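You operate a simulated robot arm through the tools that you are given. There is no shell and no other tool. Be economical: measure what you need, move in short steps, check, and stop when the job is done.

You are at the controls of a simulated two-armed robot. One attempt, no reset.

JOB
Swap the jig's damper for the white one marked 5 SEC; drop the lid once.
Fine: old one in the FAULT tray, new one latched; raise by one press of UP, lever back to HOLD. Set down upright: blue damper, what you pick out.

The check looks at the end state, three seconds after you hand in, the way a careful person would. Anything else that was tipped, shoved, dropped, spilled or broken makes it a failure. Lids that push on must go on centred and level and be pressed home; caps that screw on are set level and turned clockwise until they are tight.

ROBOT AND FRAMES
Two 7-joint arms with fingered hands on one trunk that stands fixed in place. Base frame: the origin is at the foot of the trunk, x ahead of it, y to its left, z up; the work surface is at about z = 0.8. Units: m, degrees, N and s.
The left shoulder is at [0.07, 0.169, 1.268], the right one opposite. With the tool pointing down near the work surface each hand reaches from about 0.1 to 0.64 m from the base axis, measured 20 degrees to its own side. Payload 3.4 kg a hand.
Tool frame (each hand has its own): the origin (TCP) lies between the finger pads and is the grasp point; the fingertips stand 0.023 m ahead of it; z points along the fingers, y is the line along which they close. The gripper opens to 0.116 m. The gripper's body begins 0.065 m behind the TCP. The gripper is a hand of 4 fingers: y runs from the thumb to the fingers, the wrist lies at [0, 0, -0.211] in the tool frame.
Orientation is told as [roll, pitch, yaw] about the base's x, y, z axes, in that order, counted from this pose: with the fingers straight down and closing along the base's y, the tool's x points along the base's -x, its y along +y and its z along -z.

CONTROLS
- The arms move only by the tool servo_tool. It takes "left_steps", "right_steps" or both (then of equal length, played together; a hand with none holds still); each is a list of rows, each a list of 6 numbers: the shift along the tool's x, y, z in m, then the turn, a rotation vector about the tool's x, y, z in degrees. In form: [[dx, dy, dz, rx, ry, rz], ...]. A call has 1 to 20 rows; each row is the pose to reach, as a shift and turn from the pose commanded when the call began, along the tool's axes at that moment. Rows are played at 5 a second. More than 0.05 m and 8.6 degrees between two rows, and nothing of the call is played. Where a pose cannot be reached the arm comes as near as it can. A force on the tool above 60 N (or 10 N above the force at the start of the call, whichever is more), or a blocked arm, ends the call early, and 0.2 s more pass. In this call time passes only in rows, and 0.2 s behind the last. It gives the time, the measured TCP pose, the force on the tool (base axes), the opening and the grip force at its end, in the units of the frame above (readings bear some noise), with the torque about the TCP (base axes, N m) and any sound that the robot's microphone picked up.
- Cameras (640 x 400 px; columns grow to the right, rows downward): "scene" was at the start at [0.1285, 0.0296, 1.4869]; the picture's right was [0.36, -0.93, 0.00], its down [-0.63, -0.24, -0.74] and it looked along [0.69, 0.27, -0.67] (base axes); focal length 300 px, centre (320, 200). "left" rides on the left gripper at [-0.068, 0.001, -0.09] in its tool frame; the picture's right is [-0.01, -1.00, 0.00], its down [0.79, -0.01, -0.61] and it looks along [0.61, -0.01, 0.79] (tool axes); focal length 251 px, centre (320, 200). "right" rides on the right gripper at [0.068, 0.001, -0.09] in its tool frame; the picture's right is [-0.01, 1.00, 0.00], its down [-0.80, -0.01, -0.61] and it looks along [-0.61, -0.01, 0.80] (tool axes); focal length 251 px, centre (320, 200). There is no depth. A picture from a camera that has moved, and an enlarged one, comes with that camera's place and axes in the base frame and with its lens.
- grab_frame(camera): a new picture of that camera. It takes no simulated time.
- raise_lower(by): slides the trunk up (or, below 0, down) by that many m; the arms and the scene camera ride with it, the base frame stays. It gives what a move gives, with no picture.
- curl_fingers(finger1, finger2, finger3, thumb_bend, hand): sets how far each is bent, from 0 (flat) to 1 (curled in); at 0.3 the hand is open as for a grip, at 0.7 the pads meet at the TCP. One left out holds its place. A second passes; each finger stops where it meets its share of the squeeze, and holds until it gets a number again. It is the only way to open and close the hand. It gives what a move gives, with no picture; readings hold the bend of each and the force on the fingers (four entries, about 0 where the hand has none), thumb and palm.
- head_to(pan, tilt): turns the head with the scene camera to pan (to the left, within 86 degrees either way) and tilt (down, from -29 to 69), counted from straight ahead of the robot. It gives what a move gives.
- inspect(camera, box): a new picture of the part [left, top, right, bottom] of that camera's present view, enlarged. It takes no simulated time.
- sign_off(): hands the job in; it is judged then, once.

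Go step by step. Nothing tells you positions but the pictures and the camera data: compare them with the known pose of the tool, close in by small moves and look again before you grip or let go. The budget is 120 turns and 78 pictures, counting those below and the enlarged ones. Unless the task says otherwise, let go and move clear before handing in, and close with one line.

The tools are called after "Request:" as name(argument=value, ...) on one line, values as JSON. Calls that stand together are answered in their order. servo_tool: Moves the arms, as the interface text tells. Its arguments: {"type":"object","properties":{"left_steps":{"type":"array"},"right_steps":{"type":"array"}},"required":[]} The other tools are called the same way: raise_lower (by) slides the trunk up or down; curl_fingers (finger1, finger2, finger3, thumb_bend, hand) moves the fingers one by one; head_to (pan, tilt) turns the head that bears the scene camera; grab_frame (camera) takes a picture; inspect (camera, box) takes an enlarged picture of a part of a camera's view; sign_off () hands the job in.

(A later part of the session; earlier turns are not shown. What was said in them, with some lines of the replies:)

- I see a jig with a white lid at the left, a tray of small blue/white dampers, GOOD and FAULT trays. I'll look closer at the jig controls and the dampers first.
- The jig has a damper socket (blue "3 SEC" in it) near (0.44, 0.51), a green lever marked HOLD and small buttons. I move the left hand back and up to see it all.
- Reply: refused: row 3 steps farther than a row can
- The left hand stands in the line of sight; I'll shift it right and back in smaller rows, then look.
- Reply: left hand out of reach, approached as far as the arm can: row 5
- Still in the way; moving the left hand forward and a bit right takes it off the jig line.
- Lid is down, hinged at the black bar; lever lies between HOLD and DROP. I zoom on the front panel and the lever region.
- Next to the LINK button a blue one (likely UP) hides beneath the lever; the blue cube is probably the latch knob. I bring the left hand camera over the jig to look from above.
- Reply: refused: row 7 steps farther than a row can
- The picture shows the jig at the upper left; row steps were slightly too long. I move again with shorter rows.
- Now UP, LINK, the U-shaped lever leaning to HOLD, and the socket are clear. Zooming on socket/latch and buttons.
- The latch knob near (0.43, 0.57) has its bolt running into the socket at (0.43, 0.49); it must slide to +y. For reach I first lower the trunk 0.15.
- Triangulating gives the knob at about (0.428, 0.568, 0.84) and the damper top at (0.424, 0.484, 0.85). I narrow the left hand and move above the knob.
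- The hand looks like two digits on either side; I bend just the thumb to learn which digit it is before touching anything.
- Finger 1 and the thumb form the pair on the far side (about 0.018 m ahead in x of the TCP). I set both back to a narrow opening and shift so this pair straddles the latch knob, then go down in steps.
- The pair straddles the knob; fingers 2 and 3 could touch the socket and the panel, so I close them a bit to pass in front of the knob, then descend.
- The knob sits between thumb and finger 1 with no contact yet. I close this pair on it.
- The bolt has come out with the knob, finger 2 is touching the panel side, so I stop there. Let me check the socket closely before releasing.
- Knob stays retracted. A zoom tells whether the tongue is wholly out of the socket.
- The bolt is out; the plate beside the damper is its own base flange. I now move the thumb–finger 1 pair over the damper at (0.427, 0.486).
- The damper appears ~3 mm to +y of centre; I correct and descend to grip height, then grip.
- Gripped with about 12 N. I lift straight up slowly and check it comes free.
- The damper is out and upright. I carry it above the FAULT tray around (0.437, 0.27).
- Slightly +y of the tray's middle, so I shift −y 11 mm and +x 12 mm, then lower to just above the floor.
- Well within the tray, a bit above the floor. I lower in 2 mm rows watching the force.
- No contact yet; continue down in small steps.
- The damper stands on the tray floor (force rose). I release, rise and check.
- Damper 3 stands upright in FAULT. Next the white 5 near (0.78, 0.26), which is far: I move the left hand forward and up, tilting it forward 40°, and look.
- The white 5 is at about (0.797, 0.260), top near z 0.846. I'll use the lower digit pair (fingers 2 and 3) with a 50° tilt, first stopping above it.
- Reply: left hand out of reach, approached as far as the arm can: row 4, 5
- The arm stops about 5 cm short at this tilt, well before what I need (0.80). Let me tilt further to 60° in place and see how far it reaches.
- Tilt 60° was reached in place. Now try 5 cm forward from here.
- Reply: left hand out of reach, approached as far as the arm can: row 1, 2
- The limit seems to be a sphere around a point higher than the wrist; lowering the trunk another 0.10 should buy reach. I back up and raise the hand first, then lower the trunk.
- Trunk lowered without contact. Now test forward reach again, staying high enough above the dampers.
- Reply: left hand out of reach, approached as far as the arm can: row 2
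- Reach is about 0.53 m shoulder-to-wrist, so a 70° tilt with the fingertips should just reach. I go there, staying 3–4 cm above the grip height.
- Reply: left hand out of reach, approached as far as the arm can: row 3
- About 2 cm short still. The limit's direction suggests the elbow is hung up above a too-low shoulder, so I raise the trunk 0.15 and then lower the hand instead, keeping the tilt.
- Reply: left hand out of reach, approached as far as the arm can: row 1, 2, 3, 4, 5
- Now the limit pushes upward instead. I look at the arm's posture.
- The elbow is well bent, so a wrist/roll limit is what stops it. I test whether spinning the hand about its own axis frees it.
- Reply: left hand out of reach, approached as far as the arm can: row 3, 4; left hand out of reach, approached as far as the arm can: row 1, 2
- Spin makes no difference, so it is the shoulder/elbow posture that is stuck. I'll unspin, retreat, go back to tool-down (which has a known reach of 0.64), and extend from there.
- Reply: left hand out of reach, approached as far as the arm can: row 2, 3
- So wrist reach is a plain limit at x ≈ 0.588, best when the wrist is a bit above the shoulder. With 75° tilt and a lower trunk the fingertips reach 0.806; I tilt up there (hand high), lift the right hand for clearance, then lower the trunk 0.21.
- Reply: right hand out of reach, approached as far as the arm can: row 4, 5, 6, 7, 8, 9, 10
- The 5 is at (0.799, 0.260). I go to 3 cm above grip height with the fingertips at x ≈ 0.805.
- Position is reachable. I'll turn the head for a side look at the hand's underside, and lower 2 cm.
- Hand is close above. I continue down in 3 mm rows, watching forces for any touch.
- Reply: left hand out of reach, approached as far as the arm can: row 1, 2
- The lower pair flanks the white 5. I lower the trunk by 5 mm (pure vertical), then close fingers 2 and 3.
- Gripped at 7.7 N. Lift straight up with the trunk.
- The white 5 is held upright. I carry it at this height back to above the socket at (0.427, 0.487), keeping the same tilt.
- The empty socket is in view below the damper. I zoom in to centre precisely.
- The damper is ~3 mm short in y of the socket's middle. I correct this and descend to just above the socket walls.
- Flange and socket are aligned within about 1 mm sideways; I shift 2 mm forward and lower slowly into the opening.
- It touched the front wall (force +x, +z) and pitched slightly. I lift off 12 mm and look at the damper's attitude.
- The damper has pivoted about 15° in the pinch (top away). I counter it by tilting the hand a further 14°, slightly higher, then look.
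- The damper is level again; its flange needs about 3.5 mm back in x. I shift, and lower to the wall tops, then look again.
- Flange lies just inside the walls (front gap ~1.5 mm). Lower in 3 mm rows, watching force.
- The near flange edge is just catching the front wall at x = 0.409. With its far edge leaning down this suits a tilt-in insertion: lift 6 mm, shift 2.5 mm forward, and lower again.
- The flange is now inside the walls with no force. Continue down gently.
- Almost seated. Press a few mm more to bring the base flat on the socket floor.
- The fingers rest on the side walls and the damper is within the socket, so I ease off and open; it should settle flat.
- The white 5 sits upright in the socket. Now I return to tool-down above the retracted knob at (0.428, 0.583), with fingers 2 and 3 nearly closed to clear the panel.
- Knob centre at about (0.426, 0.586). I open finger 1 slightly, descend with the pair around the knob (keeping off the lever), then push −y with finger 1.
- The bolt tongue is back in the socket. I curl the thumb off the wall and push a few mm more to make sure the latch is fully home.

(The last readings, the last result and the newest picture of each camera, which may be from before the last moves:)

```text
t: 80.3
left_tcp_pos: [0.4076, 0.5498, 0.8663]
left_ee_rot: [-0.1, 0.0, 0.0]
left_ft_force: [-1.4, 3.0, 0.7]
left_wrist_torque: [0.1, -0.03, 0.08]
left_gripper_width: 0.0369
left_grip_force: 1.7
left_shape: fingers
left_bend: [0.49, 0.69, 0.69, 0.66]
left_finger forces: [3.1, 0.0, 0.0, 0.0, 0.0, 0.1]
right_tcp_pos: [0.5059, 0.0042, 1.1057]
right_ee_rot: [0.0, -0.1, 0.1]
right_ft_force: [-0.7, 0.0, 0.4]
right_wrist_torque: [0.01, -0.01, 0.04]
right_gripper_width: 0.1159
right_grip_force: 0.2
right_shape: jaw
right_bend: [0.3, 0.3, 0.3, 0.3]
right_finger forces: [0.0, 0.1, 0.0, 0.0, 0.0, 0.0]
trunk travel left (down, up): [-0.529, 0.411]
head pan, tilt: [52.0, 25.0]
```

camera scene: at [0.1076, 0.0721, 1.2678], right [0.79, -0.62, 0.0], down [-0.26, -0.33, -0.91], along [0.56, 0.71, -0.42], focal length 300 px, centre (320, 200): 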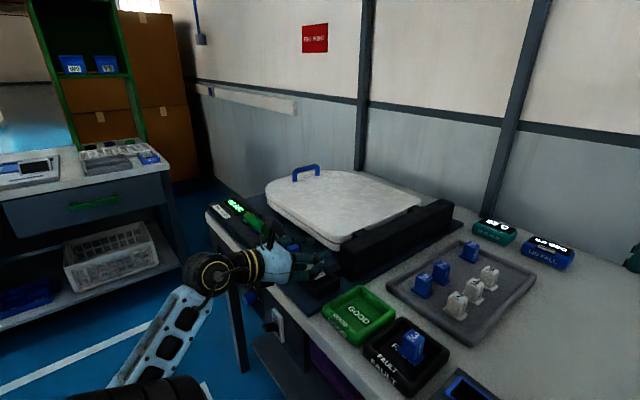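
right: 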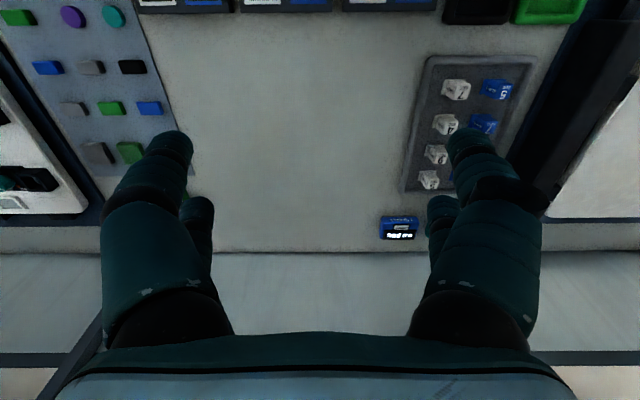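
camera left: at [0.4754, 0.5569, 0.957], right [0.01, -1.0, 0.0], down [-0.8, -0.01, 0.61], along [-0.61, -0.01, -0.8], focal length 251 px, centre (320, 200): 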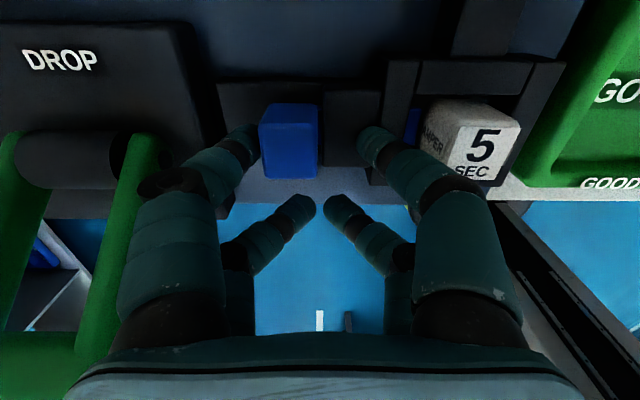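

The push meets a soft stop at 3 N; a little more force will confirm it's the end stop.

Request:
servo_tool(left_steps=[[0, -0.004, 0, 0, 0, 0], [0, -0.008, 0, 0, 0, 0]])

Request:
inspect(camera="left", box=[200, 50, 560, 220])

```text
t: 80.9
left_tcp_pos: [0.4082, 0.5437, 0.8673]
left_ee_rot: [-0.2, -0.1, 0.0]
left_ft_force: [-1.1, 6.0, 0.8]
left_wrist_torque: [0.1, 0.0, 0.17]
left_gripper_width: 0.043
left_grip_force: 3.1
left_shape: fingers
left_bend: [0.46, 0.69, 0.69, 0.66]
left_finger forces: [6.4, 0.1, 0.0, 0.1, 0.0, 0.0]
right_tcp_pos: [0.5055, 0.0054, 1.1055]
right_ee_rot: [-0.1, 0.0, 0.2]
right_ft_force: [0.0, 1.0, -0.2]
right_wrist_torque: [0.03, 0.02, 0.0]
right_gripper_width: 0.1161
right_grip_force: 0.1
right_shape: jaw
right_bend: [0.3, 0.3, 0.3, 0.3]
right_finger forces: [0.1, 0.0, 0.0, 0.0, 0.1, 0.0]
trunk travel left (down, up): [-0.529, 0.411]
head pan, tilt: [52.0, 25.0]
```

```text
1.78 times, centred on (380, 135) of left
camera zoom: at [0.4762, 0.5439, 0.9571], right [0.01, -1.0, 0.0], down [-0.8, -0.01, 0.61], along [-0.61, -0.01, -0.8], focal length 447 px, centre (213, 316)
```

zoom: 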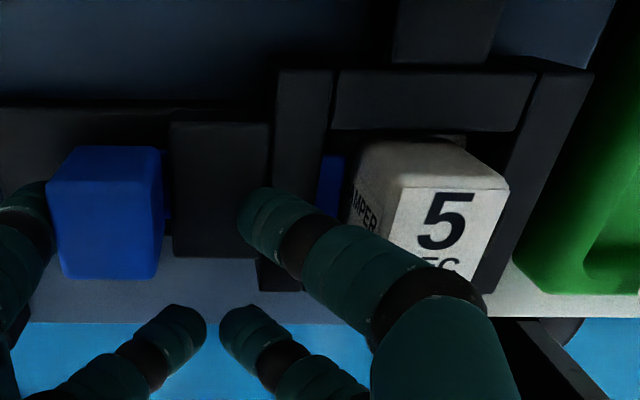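

The bolt is at its end stop and the tongue covers the damper flange, so it's latched. I retract upward, turn the hand 45° about vertical and curl fingers 2/3 so that the thumb–finger 1 tip makes a stylus for UP at (0.42, 0.745).

Request:
servo_tool(left_steps=[[0, 0.008, 0, 0, 0, 0], [0, 0.008, -0.04, 0, 0, 0], [0, 0.008, -0.085, 0, 0, 0], [0, 0.008, -0.13, 0, 0, 0]])

Request:
curl_fingers(hand="left", finger1=0.7, thumb_bend=0.7, finger2=1.0, finger3=1.0)

Request:
servo_tool(left_steps=[[0.0, 0.025, -0.02, 0, 0, -7.5], [0.0, 0.05, -0.02, 0, 0, -15], [0.0, 0.075, -0.02, 0, 0, -22.5], [0.0, 0.1, -0.02, 0, 0, -30], [0.0, 0.13, -0.02, 0, 0, -37.5], [0.0, 0.16, -0.02, 0, 0, -45], [0.0, 0.19, -0.02, 0, 0, -45]])

```text
t: 81.9
left_tcp_pos: [0.408, 0.5483, 0.9979]
left_ee_rot: [-0.1, 0.1, 0.1]
left_ft_force: [0.2, -0.9, -0.7]
left_wrist_torque: [-0.04, 0.0, 0.02]
left_gripper_width: 0.0311
left_grip_force: 0.1
left_shape: fingers
left_bend: [0.53, 0.69, 0.69, 0.66]
left_finger forces: [0.0, 0.1, 0.1, 0.0, 0.0, 0.0]
right_tcp_pos: [0.5055, 0.0041, 1.106]
right_ee_rot: [0.0, 0.0, 0.0]
right_ft_force: [-0.3, 0.1, -0.1]
right_wrist_torque: [0.0, -0.01, -0.01]
right_gripper_width: 0.1156
right_grip_force: 0.0
right_shape: jaw
right_bend: [0.3, 0.3, 0.3, 0.3]
right_finger forces: [0.0, 0.0, 0.0, 0.0, 0.0, 0.0]
trunk travel left (down, up): [-0.529, 0.411]
head pan, tilt: [52.0, 25.0]
```

```text
t: 82.9
left_tcp_pos: [0.4094, 0.5501, 0.9988]
left_ee_rot: [0.1, 0.0, 0.1]
left_ft_force: [0.2, 0.2, 0.5]
left_wrist_torque: [0.02, 0.02, 0.05]
left_gripper_width: 0.0017
left_grip_force: 0.1
left_shape: fingers
left_bend: [0.7, 0.74, 0.74, 0.7]
left_finger forces: [0.0, 0.0, 0.0, 0.0, 0.1, 0.0]
right_tcp_pos: [0.5072, 0.0045, 1.1059]
right_ee_rot: [-0.1, 0.0, 0.1]
right_ft_force: [-0.2, -0.1, 0.3]
right_wrist_torque: [-0.02, -0.01, -0.01]
right_gripper_width: 0.1158
right_grip_force: 0.0
right_shape: jaw
right_bend: [0.3, 0.3, 0.3, 0.3]
right_finger forces: [0.1, 0.0, 0.0, 0.1, 0.1, 0.0]
trunk travel left (down, up): [-0.529, 0.411]
head pan, tilt: [52.0, 25.0]
```

```text
t: 84.5
left_tcp_pos: [0.4028, 0.6709, 1.0045]
left_ee_rot: [0.0, 0.1, 45.1]
left_ft_force: [1.3, 0.4, 0.4]
left_wrist_torque: [0.0, 0.03, 0.01]
left_gripper_width: 0.0012
left_grip_force: 0.1
left_shape: fingers
left_bend: [0.7, 0.74, 0.74, 0.7]
left_finger forces: [0.1, 0.1, 0.1, 0.0, 0.0, 0.0]
left hand out of reach, approached as far as the arm can: row 5, 6, 7
right_tcp_pos: [0.5075, 0.0049, 1.1051]
right_ee_rot: [-0.1, 0.0, 0.0]
right_ft_force: [0.4, -0.9, 0.9]
right_wrist_torque: [0.0, 0.04, -0.01]
right_gripper_width: 0.1162
right_grip_force: 0.1
right_shape: jaw
right_bend: [0.3, 0.3, 0.3, 0.3]
right_finger forces: [0.0, 0.0, 0.0, 0.1, 0.1, 0.1]
trunk travel left (down, up): [-0.529, 0.411]
head pan, tilt: [52.0, 25.0]
```

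Fingers 2/3 pinch to a tip too; leaning the hand 22° toward +x+y makes that pair the lowest, keeps the palm off the lever, and reaches UP. I move above the button and check.

Request:
servo_tool(left_steps=[[0, 0, 0, 0, -8, 0], [-0.02, 0.01, 0.015, 0, -15, 0], [-0.04, 0.02, 0.03, 0, -22, 0], [-0.06, 0.032, 0.045, 0, -22, 0], [-0.0742, 0.0403, 0.06, 0, -22, 0]])

Request:
grab_frame(camera="left")

```text
t: 85.7
left_tcp_pos: [0.4277, 0.7519, 0.9425]
left_ee_rot: [0.1, -21.9, 45.0]
left_ft_force: [0.4, -0.4, 0.0]
left_wrist_torque: [0.01, 0.0, -0.01]
left_gripper_width: 0.0012
left_grip_force: 0.1
left_shape: fingers
left_bend: [0.7, 0.74, 0.74, 0.7]
left_finger forces: [0.0, 0.0, 0.0, 0.0, 0.0, 0.0]
left hand out of reach, approached as far as the arm can: row 1, 2, 3
right_tcp_pos: [0.5093, 0.0036, 1.1035]
right_ee_rot: [0.0, 0.2, 0.0]
right_ft_force: [0.6, -0.2, -0.2]
right_wrist_torque: [-0.02, 0.03, -0.01]
right_gripper_width: 0.116
right_grip_force: 0.2
right_shape: jaw
right_bend: [0.3, 0.3, 0.3, 0.3]
right_finger forces: [0.0, 0.0, 0.0, 0.0, 0.0, 0.0]
trunk travel left (down, up): [-0.529, 0.411]
head pan, tilt: [52.0, 25.0]
```

```text
7 pictures are left
camera left: at [0.4479, 0.7731, 1.0513], right [0.71, -0.7, 0.0], down [-0.68, -0.69, 0.27], along [-0.19, -0.19, -0.96], focal length 251 px, centre (320, 200)
```

left: 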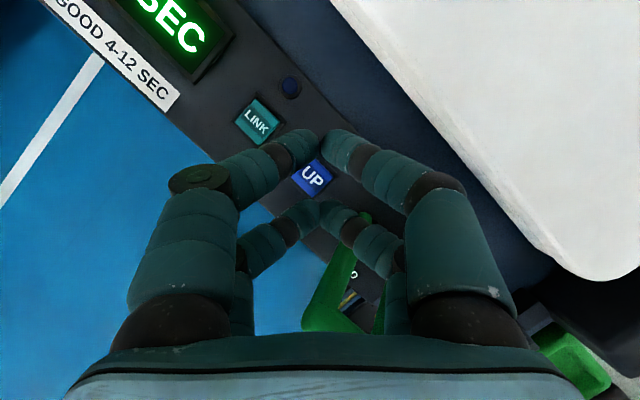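

UP lies at (0.417, 0.751), 7 mm to the side of the tip. I correct and descend to just above it, then approach in small rows.

Request:
servo_tool(left_steps=[[0.0075, 0.0071, 0.0185, 0, 0, 0], [0.015, 0.0071, 0.037, 0, 0, 0], [0.0187, 0.0071, 0.0464, 0, 0, 0]])

Request:
servo_tool(left_steps=[[0.0011, 0, 0.0028, 0, 0, 0], [0.0022, 0, 0.0056, 0, 0, 0]])

```text
t: 86.5
left_tcp_pos: [0.4204, 0.7555, 0.8944]
left_ee_rot: [-0.1, -22.0, 45.1]
left_ft_force: [-0.1, -0.5, 0.7]
left_wrist_torque: [0.03, 0.02, 0.01]
left_gripper_width: 0.0011
left_grip_force: 0.0
left_shape: fingers
left_bend: [0.7, 0.74, 0.74, 0.7]
left_finger forces: [0.0, 0.0, 0.0, 0.0, 0.1, 0.0]
right_tcp_pos: [0.5067, 0.0046, 1.1072]
right_ee_rot: [0.1, 0.1, 0.1]
right_ft_force: [-0.5, 1.4, -0.1]
right_wrist_torque: [0.02, 0.02, -0.02]
right_gripper_width: 0.116
right_grip_force: 0.1
right_shape: jaw
right_bend: [0.3, 0.3, 0.3, 0.3]
right_finger forces: [0.1, 0.1, 0.0, 0.0, 0.0, 0.1]
trunk travel left (down, up): [-0.529, 0.411]
head pan, tilt: [52.0, 25.0]
```

```text
t: 87.1
left_tcp_pos: [0.4205, 0.7547, 0.8887]
left_ee_rot: [0.0, -22.0, 44.9]
left_ft_force: [0.6, 0.2, 0.3]
left_wrist_torque: [0.0, 0.01, 0.04]
left_gripper_width: 0.0013
left_grip_force: 0.0
left_shape: fingers
left_bend: [0.7, 0.74, 0.74, 0.7]
left_finger forces: [0.0, 0.0, 0.1, 0.0, 0.0, 0.0]
right_tcp_pos: [0.5072, 0.0044, 1.1054]
right_ee_rot: [0.0, 0.1, 0.1]
right_ft_force: [0.3, 0.8, 0.3]
right_wrist_torque: [-0.01, -0.01, -0.01]
right_gripper_width: 0.1159
right_grip_force: 0.0
right_shape: jaw
right_bend: [0.3, 0.3, 0.3, 0.3]
right_finger forces: [0.0, 0.0, 0.1, 0.1, 0.0, 0.0]
trunk travel left (down, up): [-0.529, 0.411]
head pan, tilt: [52.0, 25.0]
```

No contact yet (tip about z 0.861). Continue 3 mm at a time, listening for the press.

Request:
servo_tool(left_steps=[[0.0008, 0, 0.0019, 0, 0, 0], [0.0015, 0, 0.0037, 0, 0, 0]])

Request:
servo_tool(left_steps=[[0.0008, 0, 0.0019, 0, 0, 0], [0.0015, 0, 0.0037, 0, 0, 0]])

```text
t: 87.7
left_tcp_pos: [0.4201, 0.7562, 0.8844]
left_ee_rot: [-0.1, -22.0, 45.0]
left_ft_force: [0.1, -1.0, 0.8]
left_wrist_torque: [0.02, 0.05, 0.0]
left_gripper_width: 0.0012
left_grip_force: 0.0
left_shape: fingers
left_bend: [0.7, 0.74, 0.74, 0.7]
left_finger forces: [0.0, 0.0, 0.0, 0.0, 0.1, 0.0]
right_tcp_pos: [0.507, 0.004, 1.1068]
right_ee_rot: [0.0, 0.0, 0.0]
right_ft_force: [1.0, 0.3, 0.3]
right_wrist_torque: [-0.02, 0.04, 0.01]
right_gripper_width: 0.1159
right_grip_force: 0.0
right_shape: jaw
right_bend: [0.3, 0.3, 0.3, 0.3]
right_finger forces: [0.0, 0.1, 0.0, 0.1, 0.0, 0.1]
trunk travel left (down, up): [-0.529, 0.411]
head pan, tilt: [52.0, 25.0]
```

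```text
t: 88.3
left_tcp_pos: [0.4209, 0.7547, 0.8796]
left_ee_rot: [0.1, -22.1, 45.0]
left_ft_force: [-0.7, 1.0, 0.0]
left_wrist_torque: [0.01, -0.02, 0.0]
left_gripper_width: 0.0014
left_grip_force: 0.1
left_shape: fingers
left_bend: [0.7, 0.74, 0.74, 0.7]
left_finger forces: [0.0, 0.1, 0.0, 0.1, 0.1, 0.0]
right_tcp_pos: [0.5068, 0.0032, 1.1054]
right_ee_rot: [0.0, -0.1, 0.1]
right_ft_force: [0.9, 0.5, 0.3]
right_wrist_torque: [0.0, 0.02, -0.02]
right_gripper_width: 0.1157
right_grip_force: 0.1
right_shape: jaw
right_bend: [0.3, 0.3, 0.3, 0.3]
right_finger forces: [0.0, 0.1, 0.0, 0.0, 0.0, 0.1]
trunk travel left (down, up): [-0.529, 0.411]
head pan, tilt: [52.0, 25.0]
```

Request:
servo_tool(left_steps=[[0.0008, 0, 0.0019, 0, 0, 0], [0.0015, 0, 0.0037, 0, 0, 0]])

Request:
inspect(camera="left", box=[230, 60, 430, 260])

```text
t: 88.9
left_tcp_pos: [0.4197, 0.7556, 0.8757]
left_ee_rot: [0.0, -22.0, 45.0]
left_ft_force: [0.5, 0.1, -0.3]
left_wrist_torque: [0.0, 0.05, 0.0]
left_gripper_width: 0.0011
left_grip_force: 0.1
left_shape: fingers
left_bend: [0.7, 0.74, 0.74, 0.7]
left_finger forces: [0.0, 0.1, 0.1, 0.1, 0.1, 0.0]
right_tcp_pos: [0.507, 0.0031, 1.106]
right_ee_rot: [0.0, 0.0, 0.1]
right_ft_force: [0.4, 0.5, 0.0]
right_wrist_torque: [0.02, 0.0, 0.02]
right_gripper_width: 0.1158
right_grip_force: 0.1
right_shape: jaw
right_bend: [0.3, 0.3, 0.3, 0.3]
right_finger forces: [0.0, 0.0, 0.0, 0.1, 0.1, 0.0]
trunk travel left (down, up): [-0.529, 0.411]
head pan, tilt: [52.0, 25.0]
```

```text
2.00 times, centred on (330, 160) of left
camera zoom: at [0.4399, 0.7781, 0.9851], right [0.71, -0.7, 0.0], down [-0.68, -0.69, 0.27], along [-0.18, -0.19, -0.96], focal length 503 px, centre (300, 280)
```

zoom: 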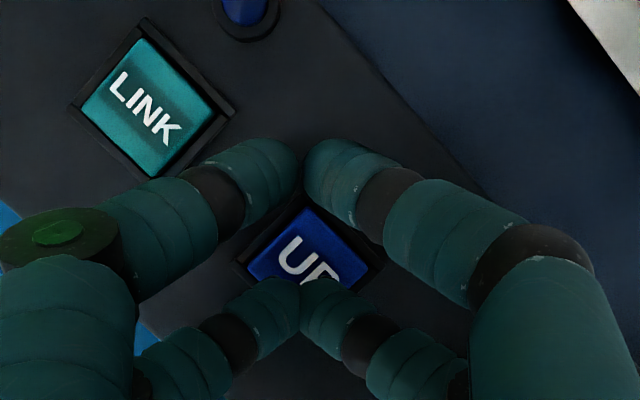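

The tip is at the lower edge of the UP button; I shift 7 mm toward its centre and go on down.

Request:
servo_tool(left_steps=[[-0.0066, -0.0005, 0.0026, 0, 0, 0], [-0.0058, -0.0005, 0.0045, 0, 0, 0], [-0.0051, -0.0005, 0.0063, 0, 0, 0]])

Request:
servo_tool(left_steps=[[0.0008, 0, 0.0019, 0, 0, 0], [0.0015, 0, 0.0037, 0, 0, 0]])

```text
t: 89.7
left_tcp_pos: [0.4256, 0.7607, 0.8726]
left_ee_rot: [-0.1, -21.9, 45.1]
left_ft_force: [-0.2, 0.0, 0.0]
left_wrist_torque: [-0.02, -0.02, -0.02]
left_gripper_width: 0.0012
left_grip_force: 0.1
left_shape: fingers
left_bend: [0.7, 0.74, 0.74, 0.7]
left_finger forces: [0.1, 0.0, 0.0, 0.1, 0.0, 0.0]
right_tcp_pos: [0.5059, 0.0046, 1.1072]
right_ee_rot: [-0.1, 0.0, 0.2]
right_ft_force: [0.0, 0.3, 0.1]
right_wrist_torque: [-0.01, 0.01, 0.03]
right_gripper_width: 0.1162
right_grip_force: 0.1
right_shape: jaw
right_bend: [0.3, 0.3, 0.3, 0.3]
right_finger forces: [0.0, 0.1, 0.1, 0.0, 0.0, 0.0]
trunk travel left (down, up): [-0.529, 0.411]
head pan, tilt: [52.0, 25.0]
```

```text
t: 90.3
left_tcp_pos: [0.4254, 0.7596, 0.8697]
left_ee_rot: [0.1, -22.0, 45.0]
left_ft_force: [0.2, 0.5, 2.3]
left_wrist_torque: [-0.01, 0.01, 0.0]
left_gripper_width: 0.0014
left_grip_force: 0.1
left_shape: fingers
left_bend: [0.7, 0.74, 0.74, 0.7]
left_finger forces: [0.1, 0.0, 0.1, 0.0, 0.0, 0.0]
right_tcp_pos: [0.5061, 0.0039, 1.1058]
right_ee_rot: [0.0, -0.1, 0.0]
right_ft_force: [0.9, 0.0, -0.6]
right_wrist_torque: [-0.01, -0.01, 0.02]
right_gripper_width: 0.1159
right_grip_force: 0.0
right_shape: jaw
right_bend: [0.3, 0.3, 0.3, 0.3]
right_finger forces: [0.1, 0.0, 0.0, 0.0, 0.0, 0.0]
trunk travel left (down, up): [-0.529, 0.411]
head pan, tilt: [52.0, 25.0]
heard: click
```

A click: UP is pressed. I retract straight up and back toward the robot side.

Request:
servo_tool(left_steps=[[-0.015, 0, -0.037, 0, 0, 0], [-0.03, 0, -0.074, 0, 0, 0], [-0.045, 0, -0.11, 0, 0, 0], [-0.04, 0, -0.12, 0, 0, 0], [-0.04, 0, -0.12, 0, 0, 0], [-0.04, 0, -0.12, 0, 0, 0], [-0.04, 0, -0.12, 0, 0, 0], [-0.04, 0, -0.12, 0, 0, 0], [-0.04, 0, -0.12, 0, 0, 0]])

Request:
grab_frame(camera="scene")

```text
t: 92.3
left_tcp_pos: [0.4194, 0.7549, 0.9939]
left_ee_rot: [-0.1, -22.1, 45.0]
left_ft_force: [0.1, 0.6, -0.2]
left_wrist_torque: [0.0, 0.01, 0.01]
left_gripper_width: 0.0013
left_grip_force: 0.1
left_shape: fingers
left_bend: [0.7, 0.74, 0.74, 0.7]
left_finger forces: [0.0, 0.0, 0.0, 0.0, 0.0, 0.1]
right_tcp_pos: [0.5065, 0.0044, 1.1073]
right_ee_rot: [0.0, 0.0, 0.1]
right_ft_force: [-0.2, 0.0, 0.5]
right_wrist_torque: [0.0, 0.05, 0.01]
right_gripper_width: 0.116
right_grip_force: 0.1
right_shape: jaw
right_bend: [0.3, 0.3, 0.3, 0.3]
right_finger forces: [0.0, 0.0, 0.0, 0.0, 0.0, 0.0]
trunk travel left (down, up): [-0.529, 0.411]
head pan, tilt: [52.0, 25.0]
```

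```text
5 pictures are left
camera scene: at [0.1074, 0.0721, 1.2678], right [0.79, -0.62, 0.0], down [-0.26, -0.33, -0.91], along [0.56, 0.71, -0.42], focal length 300 px, centre (320, 200)
```

scene: 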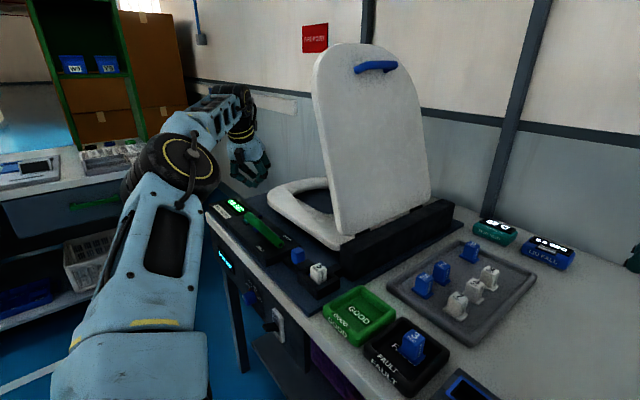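

The lid is up. Next the lever: its bar is near (0.366, 0.665, 0.92), pivot near (0.42, 0.865). I turn the hand back to yaw 0 and come to the robot side of the bar.

Request:
servo_tool(left_steps=[[0.0218, 0.0023, -0.0088, 2.81, 0, 6.95], [0.0437, 0.0047, -0.0177, 5.62, 0, 13.9], [0.0655, 0.007, -0.0265, 8.43, 0, 20.85], [0.0874, 0.0094, -0.0353, 11.24, 0, 27.8], [0.1092, 0.0117, -0.0442, 14.05, 0, 34.75], [0.1311, 0.0141, -0.053, 16.86, 0, 41.7]])

Request:
grab_frame(camera="left")

```text
t: 93.7
left_tcp_pos: [0.311, 0.6641, 0.9957]
left_ee_rot: [-0.1, -22.0, -0.1]
left_ft_force: [0.3, 0.3, -0.7]
left_wrist_torque: [0.0, -0.02, -0.02]
left_gripper_width: 0.0012
left_grip_force: 0.2
left_shape: fingers
left_bend: [0.7, 0.74, 0.74, 0.7]
left_finger forces: [0.0, 0.1, 0.0, 0.0, 0.0, 0.0]
right_tcp_pos: [0.5057, 0.0051, 1.1061]
right_ee_rot: [0.0, -0.1, 0.1]
right_ft_force: [0.2, 0.5, 0.2]
right_wrist_torque: [0.02, -0.02, 0.02]
right_gripper_width: 0.1158
right_grip_force: 0.0
right_shape: jaw
right_bend: [0.3, 0.3, 0.3, 0.3]
right_finger forces: [0.0, 0.0, 0.0, 0.0, 0.0, 0.0]
trunk travel left (down, up): [-0.529, 0.411]
head pan, tilt: [52.0, 25.0]
```

```text
4 pictures are left
camera left: at [0.3388, 0.665, 1.1046], right [0.01, -1.0, 0.0], down [-0.96, 0.0, 0.26], along [-0.26, -0.01, -0.96], focal length 251 px, centre (320, 200)
```

left: 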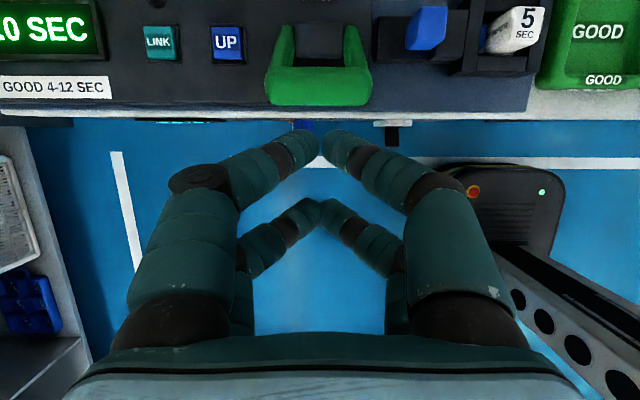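

The lever bar is right ahead at (0.368, 0.665). I lower behind it, then push it forward along its arc to DROP.

Request:
servo_tool(left_steps=[[0.0158, 0, 0.039, 0, 0, 0], [0.0315, 0, 0.0779, 0, 0, 0]])

Request:
servo_tool(left_steps=[[-0.0293, 0, 0.0075, 0, 0, 0], [-0.0608, 0, 0.0095, 0, 0, 0], [-0.0894, 0, 0.0189, 0, 0, 0], [-0.1111, 0, 0.032, 0, 0, 0], [-0.1281, 0, 0.0432, 0, 0, 0]])

```text
t: 94.3
left_tcp_pos: [0.3126, 0.664, 0.9105]
left_ee_rot: [0.0, -22.0, 0.0]
left_ft_force: [-0.6, -1.1, 0.2]
left_wrist_torque: [0.0, -0.01, -0.03]
left_gripper_width: 0.0013
left_grip_force: 0.0
left_shape: fingers
left_bend: [0.7, 0.74, 0.74, 0.7]
left_finger forces: [0.0, 0.0, 0.0, 0.1, 0.0, 0.0]
right_tcp_pos: [0.5078, 0.0047, 1.1052]
right_ee_rot: [0.1, -0.1, 0.1]
right_ft_force: [-0.1, 0.1, -1.0]
right_wrist_torque: [0.0, -0.02, 0.0]
right_gripper_width: 0.1159
right_grip_force: 0.1
right_shape: jaw
right_bend: [0.3, 0.3, 0.3, 0.3]
right_finger forces: [0.1, 0.0, 0.1, 0.0, 0.0, 0.0]
trunk travel left (down, up): [-0.529, 0.411]
head pan, tilt: [52.0, 25.0]
```

```text
t: 95.6
left_tcp_pos: [0.429, 0.6643, 0.9142]
left_ee_rot: [-0.3, -20.5, 0.4]
left_ft_force: [-77.4, 4.8, -0.1]
left_wrist_torque: [-0.04, -0.21, 0.73]
left_gripper_width: 0.0001
left_grip_force: 40.2
left_shape: fingers
left_bend: [0.72, 0.74, 0.74, 0.71]
left_finger forces: [61.2, 0.0, 0.0, 0.0, 18.5, 0.0]
right_tcp_pos: [0.4925, 0.0009, 1.1148]
right_ee_rot: [0.1, -0.8, -0.2]
right_ft_force: [0.0, -1.2, -0.4]
right_wrist_torque: [0.02, 0.02, 0.02]
right_gripper_width: 0.1157
right_grip_force: 0.0
right_shape: jaw
right_bend: [0.3, 0.3, 0.3, 0.3]
right_finger forces: [0.1, 0.1, 0.1, 0.1, 0.0, 0.1]
trunk travel left (down, up): [-0.529, 0.411]
head pan, tilt: [52.0, 25.0]
stopped in row 5 (left hand): the force on the tool passed its limit at 65 N (the readings are from after the stop); the commanded pose is now the measured one
```

The push met a hard stop, likely the DROP end of the lever. I back off at once, clear of the lid, and look.

Request:
servo_tool(left_steps=[[0.024, 0, -0.015, 0, 0, 0], [0.0444, 0, -0.0503, 0, 0, 0], [0.06, 0, -0.09, 0, 0, 0]])

Request:
grab_frame(camera="scene")

```text
t: 96.4
left_tcp_pos: [0.357, 0.6653, 0.9741]
left_ee_rot: [-0.4, -20.8, 0.0]
left_ft_force: [-0.2, 1.1, 0.0]
left_wrist_torque: [-0.02, 0.01, 0.0]
left_gripper_width: 0.0013
left_grip_force: 0.0
left_shape: fingers
left_bend: [0.7, 0.74, 0.74, 0.7]
left_finger forces: [0.0, 0.0, 0.1, 0.0, 0.0, 0.0]
right_tcp_pos: [0.5061, 0.0025, 1.1061]
right_ee_rot: [0.0, 0.0, -0.2]
right_ft_force: [-0.7, 0.1, -0.7]
right_wrist_torque: [0.03, 0.03, 0.04]
right_gripper_width: 0.1162
right_grip_force: 0.2
right_shape: jaw
right_bend: [0.3, 0.3, 0.3, 0.3]
right_finger forces: [0.1, 0.0, 0.0, 0.0, 0.0, 0.0]
trunk travel left (down, up): [-0.529, 0.411]
head pan, tilt: [52.0, 25.0]
```

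```text
3 pictures are left
camera scene: at [0.1082, 0.0724, 1.2676], right [0.79, -0.62, 0.0], down [-0.26, -0.33, -0.91], along [0.56, 0.71, -0.42], focal length 300 px, centre (320, 200)
```

scene: 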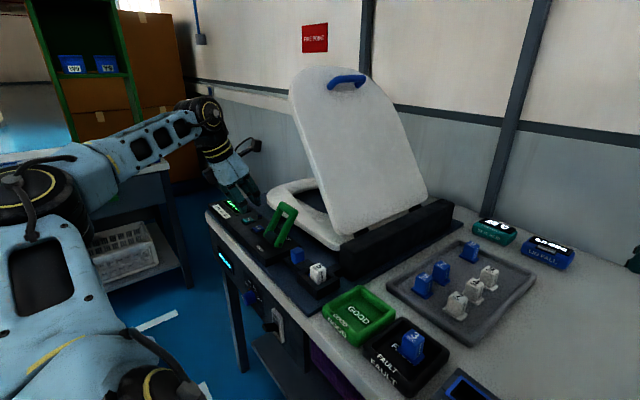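

The lid is falling slowly and the lever stands at DROP, its bar at about (0.467, 0.665, 0.925). I raise the trunk a little for reach and wait well clear until the lid is down.

Request:
raise_lower(by=0.09)

Request:
servo_tool(left_steps=[[0, 0, 0, 0, 0, 0], [0, 0, 0, 0, 0, 0], [0, 0, 0, 0, 0, 0], [0, 0, 0, 0, 0, 0], [0, 0, 0, 0, 0, 0], [0, 0, 0, 0, 0, 0], [0, 0, 0, 0, 0, 0], [0, 0, 0, 0, 0, 0], [0, 0, 0, 0, 0, 0], [0, 0, 0, 0, 0, 0], [0, 0, 0, 0, 0, 0], [0, 0, 0, 0, 0, 0], [0, 0, 0, 0, 0, 0], [0, 0, 0, 0, 0, 0], [0, 0, 0, 0, 0, 0], [0, 0, 0, 0, 0, 0], [0, 0, 0, 0, 0, 0], [0, 0, 0, 0, 0, 0], [0, 0, 0, 0, 0, 0], [0, 0, 0, 0, 0, 0]])

Request:
servo_tool(left_steps=[[0, 0, 0, 0, 0, 0], [0, 0, 0, 0, 0, 0], [0, 0, 0, 0, 0, 0], [0, 0, 0, 0, 0, 0], [0, 0, 0, 0, 0, 0], [0, 0, 0, 0, 0, 0], [0, 0, 0, 0, 0, 0], [0, 0, 0, 0, 0, 0], [0, 0, 0, 0, 0, 0], [0, 0, 0, 0, 0, 0], [0, 0, 0, 0, 0, 0], [0, 0, 0, 0, 0, 0]])

```text
t: 97.6
left_tcp_pos: [0.3583, 0.6657, 1.0647]
left_ee_rot: [-0.5, -20.7, 0.1]
left_ft_force: [0.2, 0.7, -0.7]
left_wrist_torque: [0.03, -0.02, 0.0]
left_gripper_width: 0.0013
left_grip_force: 0.0
left_shape: fingers
left_bend: [0.7, 0.74, 0.74, 0.7]
left_finger forces: [0.0, 0.1, 0.1, 0.0, 0.1, 0.0]
right_tcp_pos: [0.5067, 0.0019, 1.196]
right_ee_rot: [0.1, 0.0, -0.2]
right_ft_force: [-0.4, -1.0, -0.4]
right_wrist_torque: [0.01, -0.03, -0.01]
right_gripper_width: 0.1158
right_grip_force: 0.0
right_shape: jaw
right_bend: [0.3, 0.3, 0.3, 0.3]
right_finger forces: [0.0, 0.0, 0.0, 0.1, 0.1, 0.0]
trunk travel left (down, up): [-0.619, 0.321]
head pan, tilt: [52.0, 25.0]
```

```text
t: 101.8
left_tcp_pos: [0.358, 0.6655, 1.0643]
left_ee_rot: [-0.3, -20.7, 0.1]
left_ft_force: [0.0, -0.3, -1.3]
left_wrist_torque: [-0.02, 0.0, -0.02]
left_gripper_width: 0.0009
left_grip_force: 0.0
left_shape: fingers
left_bend: [0.7, 0.74, 0.74, 0.7]
left_finger forces: [0.0, 0.0, 0.0, 0.0, 0.1, 0.0]
right_tcp_pos: [0.5063, 0.0023, 1.1957]
right_ee_rot: [0.1, 0.0, -0.3]
right_ft_force: [-0.2, 0.4, -0.3]
right_wrist_torque: [-0.01, -0.01, -0.01]
right_gripper_width: 0.1156
right_grip_force: 0.2
right_shape: jaw
right_bend: [0.3, 0.3, 0.3, 0.3]
right_finger forces: [0.0, 0.0, 0.0, 0.1, 0.0, 0.0]
trunk travel left (down, up): [-0.619, 0.321]
head pan, tilt: [52.0, 25.0]
```

```text
t: 104.4
left_tcp_pos: [0.3586, 0.6648, 1.065]
left_ee_rot: [-0.2, -20.7, 0.2]
left_ft_force: [-0.2, -0.5, -0.4]
left_wrist_torque: [0.02, 0.03, 0.02]
left_gripper_width: 0.0012
left_grip_force: 0.0
left_shape: fingers
left_bend: [0.7, 0.74, 0.74, 0.7]
left_finger forces: [0.1, 0.1, 0.0, 0.0, 0.0, 0.1]
right_tcp_pos: [0.5072, 0.0016, 1.1961]
right_ee_rot: [0.0, 0.0, -0.2]
right_ft_force: [0.3, 0.3, 0.0]
right_wrist_torque: [-0.01, -0.01, -0.01]
right_gripper_width: 0.116
right_grip_force: 0.0
right_shape: jaw
right_bend: [0.3, 0.3, 0.3, 0.3]
right_finger forces: [0.0, 0.1, 0.1, 0.1, 0.0, 0.0]
trunk travel left (down, up): [-0.619, 0.321]
head pan, tilt: [52.0, 25.0]
```

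By now the lid should be down. I move over beyond the bar, high, and check with the hand camera.

Request:
servo_tool(left_steps=[[-0.0316, 0, 0.0226, 0, 0, 0], [-0.0631, 0, 0.0452, 0, 0, 0], [-0.0946, 0, 0.0678, 0, 0, 0], [-0.1252, 0, 0.0901, 0, 0, 0]])

Request:
grab_frame(camera="left")

```text
t: 105.4
left_tcp_pos: [0.5108, 0.6641, 1.0221]
left_ee_rot: [-0.4, -20.8, 0.0]
left_ft_force: [0.1, 0.2, -1.0]
left_wrist_torque: [-0.01, 0.04, -0.02]
left_gripper_width: 0.0011
left_grip_force: 0.0
left_shape: fingers
left_bend: [0.7, 0.74, 0.74, 0.7]
left_finger forces: [0.0, 0.0, 0.0, 0.0, 0.1, 0.0]
right_tcp_pos: [0.5093, 0.0027, 1.1955]
right_ee_rot: [0.0, 0.1, -0.2]
right_ft_force: [-0.2, -1.1, 0.0]
right_wrist_torque: [0.01, 0.02, -0.02]
right_gripper_width: 0.1159
right_grip_force: 0.1
right_shape: jaw
right_bend: [0.3, 0.3, 0.3, 0.3]
right_finger forces: [0.0, 0.0, 0.0, 0.0, 0.1, 0.0]
trunk travel left (down, up): [-0.619, 0.321]
head pan, tilt: [52.0, 25.0]
```

```text
2 pictures are left
camera left: at [0.5426, 0.6655, 1.1315], right [0.01, -1.0, 0.01], down [-0.96, 0.0, 0.29], along [-0.29, -0.01, -0.96], focal length 251 px, centre (320, 200)
```

left: 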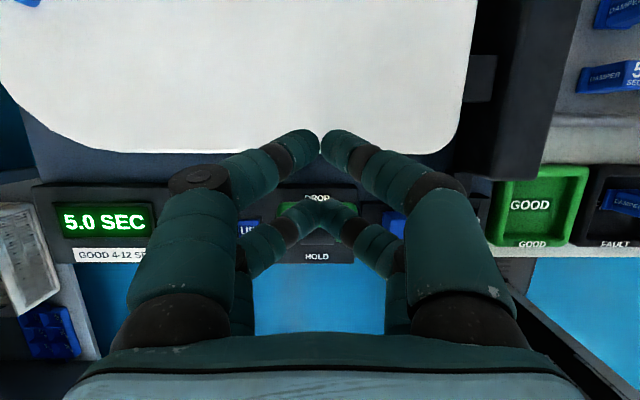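

Display reads 5.0 SEC and the lid is down; the lever bar is at DROP, far face about x 0.488. I lower the fingertips behind it (over the lid edge).

Request:
servo_tool(left_steps=[[-0.0094, 0, 0.0025, 0, 0, 0], [0.005, 0, 0.0389, 0, 0, 0], [0.0137, 0, 0.06, 0, 0, 0], [0.0208, 0, 0.0777, 0, 0, 0]])

```text
t: 106.4
left_tcp_pos: [0.517, 0.6642, 0.9446]
left_ee_rot: [-0.5, -20.8, 0.1]
left_ft_force: [-0.6, 0.7, 0.1]
left_wrist_torque: [0.02, 0.02, 0.0]
left_gripper_width: 0.0011
left_grip_force: 0.0
left_shape: fingers
left_bend: [0.7, 0.74, 0.74, 0.7]
left_finger forces: [0.0, 0.1, 0.0, 0.0, 0.1, 0.0]
right_tcp_pos: [0.5069, 0.0013, 1.1956]
right_ee_rot: [-0.1, 0.0, -0.2]
right_ft_force: [0.0, 0.8, -0.1]
right_wrist_torque: [0.01, 0.04, 0.01]
right_gripper_width: 0.1159
right_grip_force: 0.0
right_shape: jaw
right_bend: [0.3, 0.3, 0.3, 0.3]
right_finger forces: [0.1, 0.1, 0.0, 0.1, 0.0, 0.1]
trunk travel left (down, up): [-0.619, 0.321]
head pan, tilt: [52.0, 25.0]
```

Fingertips are behind the bar without touching. I pull the bar back along its arc toward HOLD.

Request:
servo_tool(left_steps=[[0.0216, 0, -0.0135, 0, 0, 0], [0.0426, 0, -0.0289, 0, 0, 0], [0.0653, 0, -0.0396, 0, 0, 0], [0.09, 0, -0.0448, 0, 0, 0], [0.1111, 0, -0.0452, 0, 0, 0], [0.1223, 0, -0.0441, 0, 0, 0]])

```text
t: 107.8
left_tcp_pos: [0.3928, 0.6626, 0.9448]
left_ee_rot: [-0.2, -20.9, -0.2]
left_ft_force: [31.3, 0.7, 16.7]
left_wrist_torque: [0.08, -0.13, -0.23]
left_gripper_width: 0.0012
left_grip_force: 18.2
left_shape: fingers
left_bend: [0.7, 0.93, 0.9, 0.7]
left_finger forces: [0.0, 36.3, 0.1, 0.0, 0.0, 0.0]
right_tcp_pos: [0.5146, -0.0014, 1.1933]
right_ee_rot: [0.2, 0.4, -0.3]
right_ft_force: [0.7, -0.3, 0.1]
right_wrist_torque: [0.02, 0.02, 0.0]
right_gripper_width: 0.1158
right_grip_force: 0.1
right_shape: jaw
right_bend: [0.3, 0.3, 0.3, 0.3]
right_finger forces: [0.0, 0.0, 0.0, 0.0, 0.0, 0.0]
trunk travel left (down, up): [-0.619, 0.321]
head pan, tilt: [52.0, 25.0]
```

The bar reached a firm stop at HOLD. I release by moving slightly forward, then up, and check with the hand camera.

Request:
servo_tool(left_steps=[[-0.018, 0, -0.01, 0, 0, 0], [-0.0293, 0, -0.0398, 0, 0, 0], [-0.044, 0, -0.08, 0, 0, 0], [-0.0576, 0, -0.112, 0, 0, 0], [-0.06, 0, -0.13, 0, 0, 0]])

Request:
grab_frame(camera="scene")

```text
t: 109.0
left_tcp_pos: [0.3956, 0.6652, 1.0874]
left_ee_rot: [-0.3, -20.7, 0.1]
left_ft_force: [-0.9, 0.3, -0.9]
left_wrist_torque: [-0.01, -0.01, -0.01]
left_gripper_width: 0.0012
left_grip_force: 0.2
left_shape: fingers
left_bend: [0.7, 0.97, 0.96, 0.7]
left_finger forces: [0.0, 0.1, 0.0, 0.1, 0.1, 0.0]
right_tcp_pos: [0.5071, 0.0015, 1.1964]
right_ee_rot: [-0.1, 0.0, -0.2]
right_ft_force: [0.3, 0.2, 0.8]
right_wrist_torque: [0.0, -0.02, -0.02]
right_gripper_width: 0.1157
right_grip_force: 0.1
right_shape: jaw
right_bend: [0.3, 0.3, 0.3, 0.3]
right_finger forces: [0.0, 0.1, 0.0, 0.1, 0.0, 0.0]
trunk travel left (down, up): [-0.619, 0.321]
head pan, tilt: [52.0, 25.0]
```

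```text
1 pictures are left
camera scene: at [0.1077, 0.0714, 1.3578], right [0.79, -0.62, 0.0], down [-0.26, -0.33, -0.91], along [0.56, 0.71, -0.42], focal length 300 px, centre (320, 200)
```

scene: 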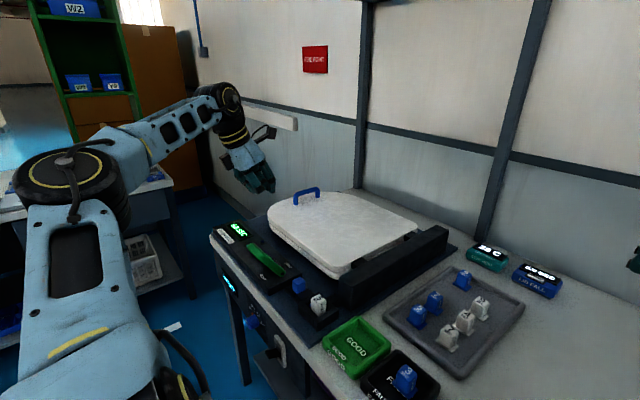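

Lid down, lever leaning to HOLD as at the start. One last zoom on lever, latch and damper.

Request:
inspect(camera="scene", box=[210, 210, 350, 330])

```text
3.33 times, centred on (280, 270) of scene
camera zoom: at [0.1077, 0.0714, 1.3578], right [0.79, -0.62, 0.0], down [-0.26, -0.33, -0.91], along [0.56, 0.71, -0.42], focal length 999 px, centre (453, -33)
```

zoom: 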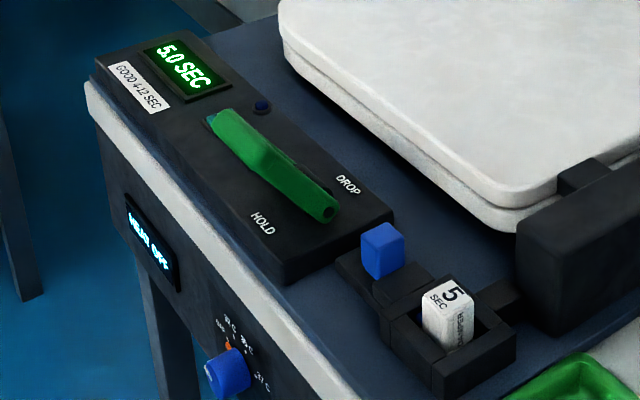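

The zoom shows the white 5 level in its socket, the latch knob home, the lever at HOLD, the lid down and the display at 5.0 SEC. Both hands are clear, so I hand in.

Request:
sign_off()

```text
The job is handed in.
```

The white 5 SEC damper is in the jig and latched, and the old blue 3 SEC one stands upright in the FAULT tray. I pressed UP once, the lid dropped once (the display reads 5.0 SEC), and the lever is back at HOLD.
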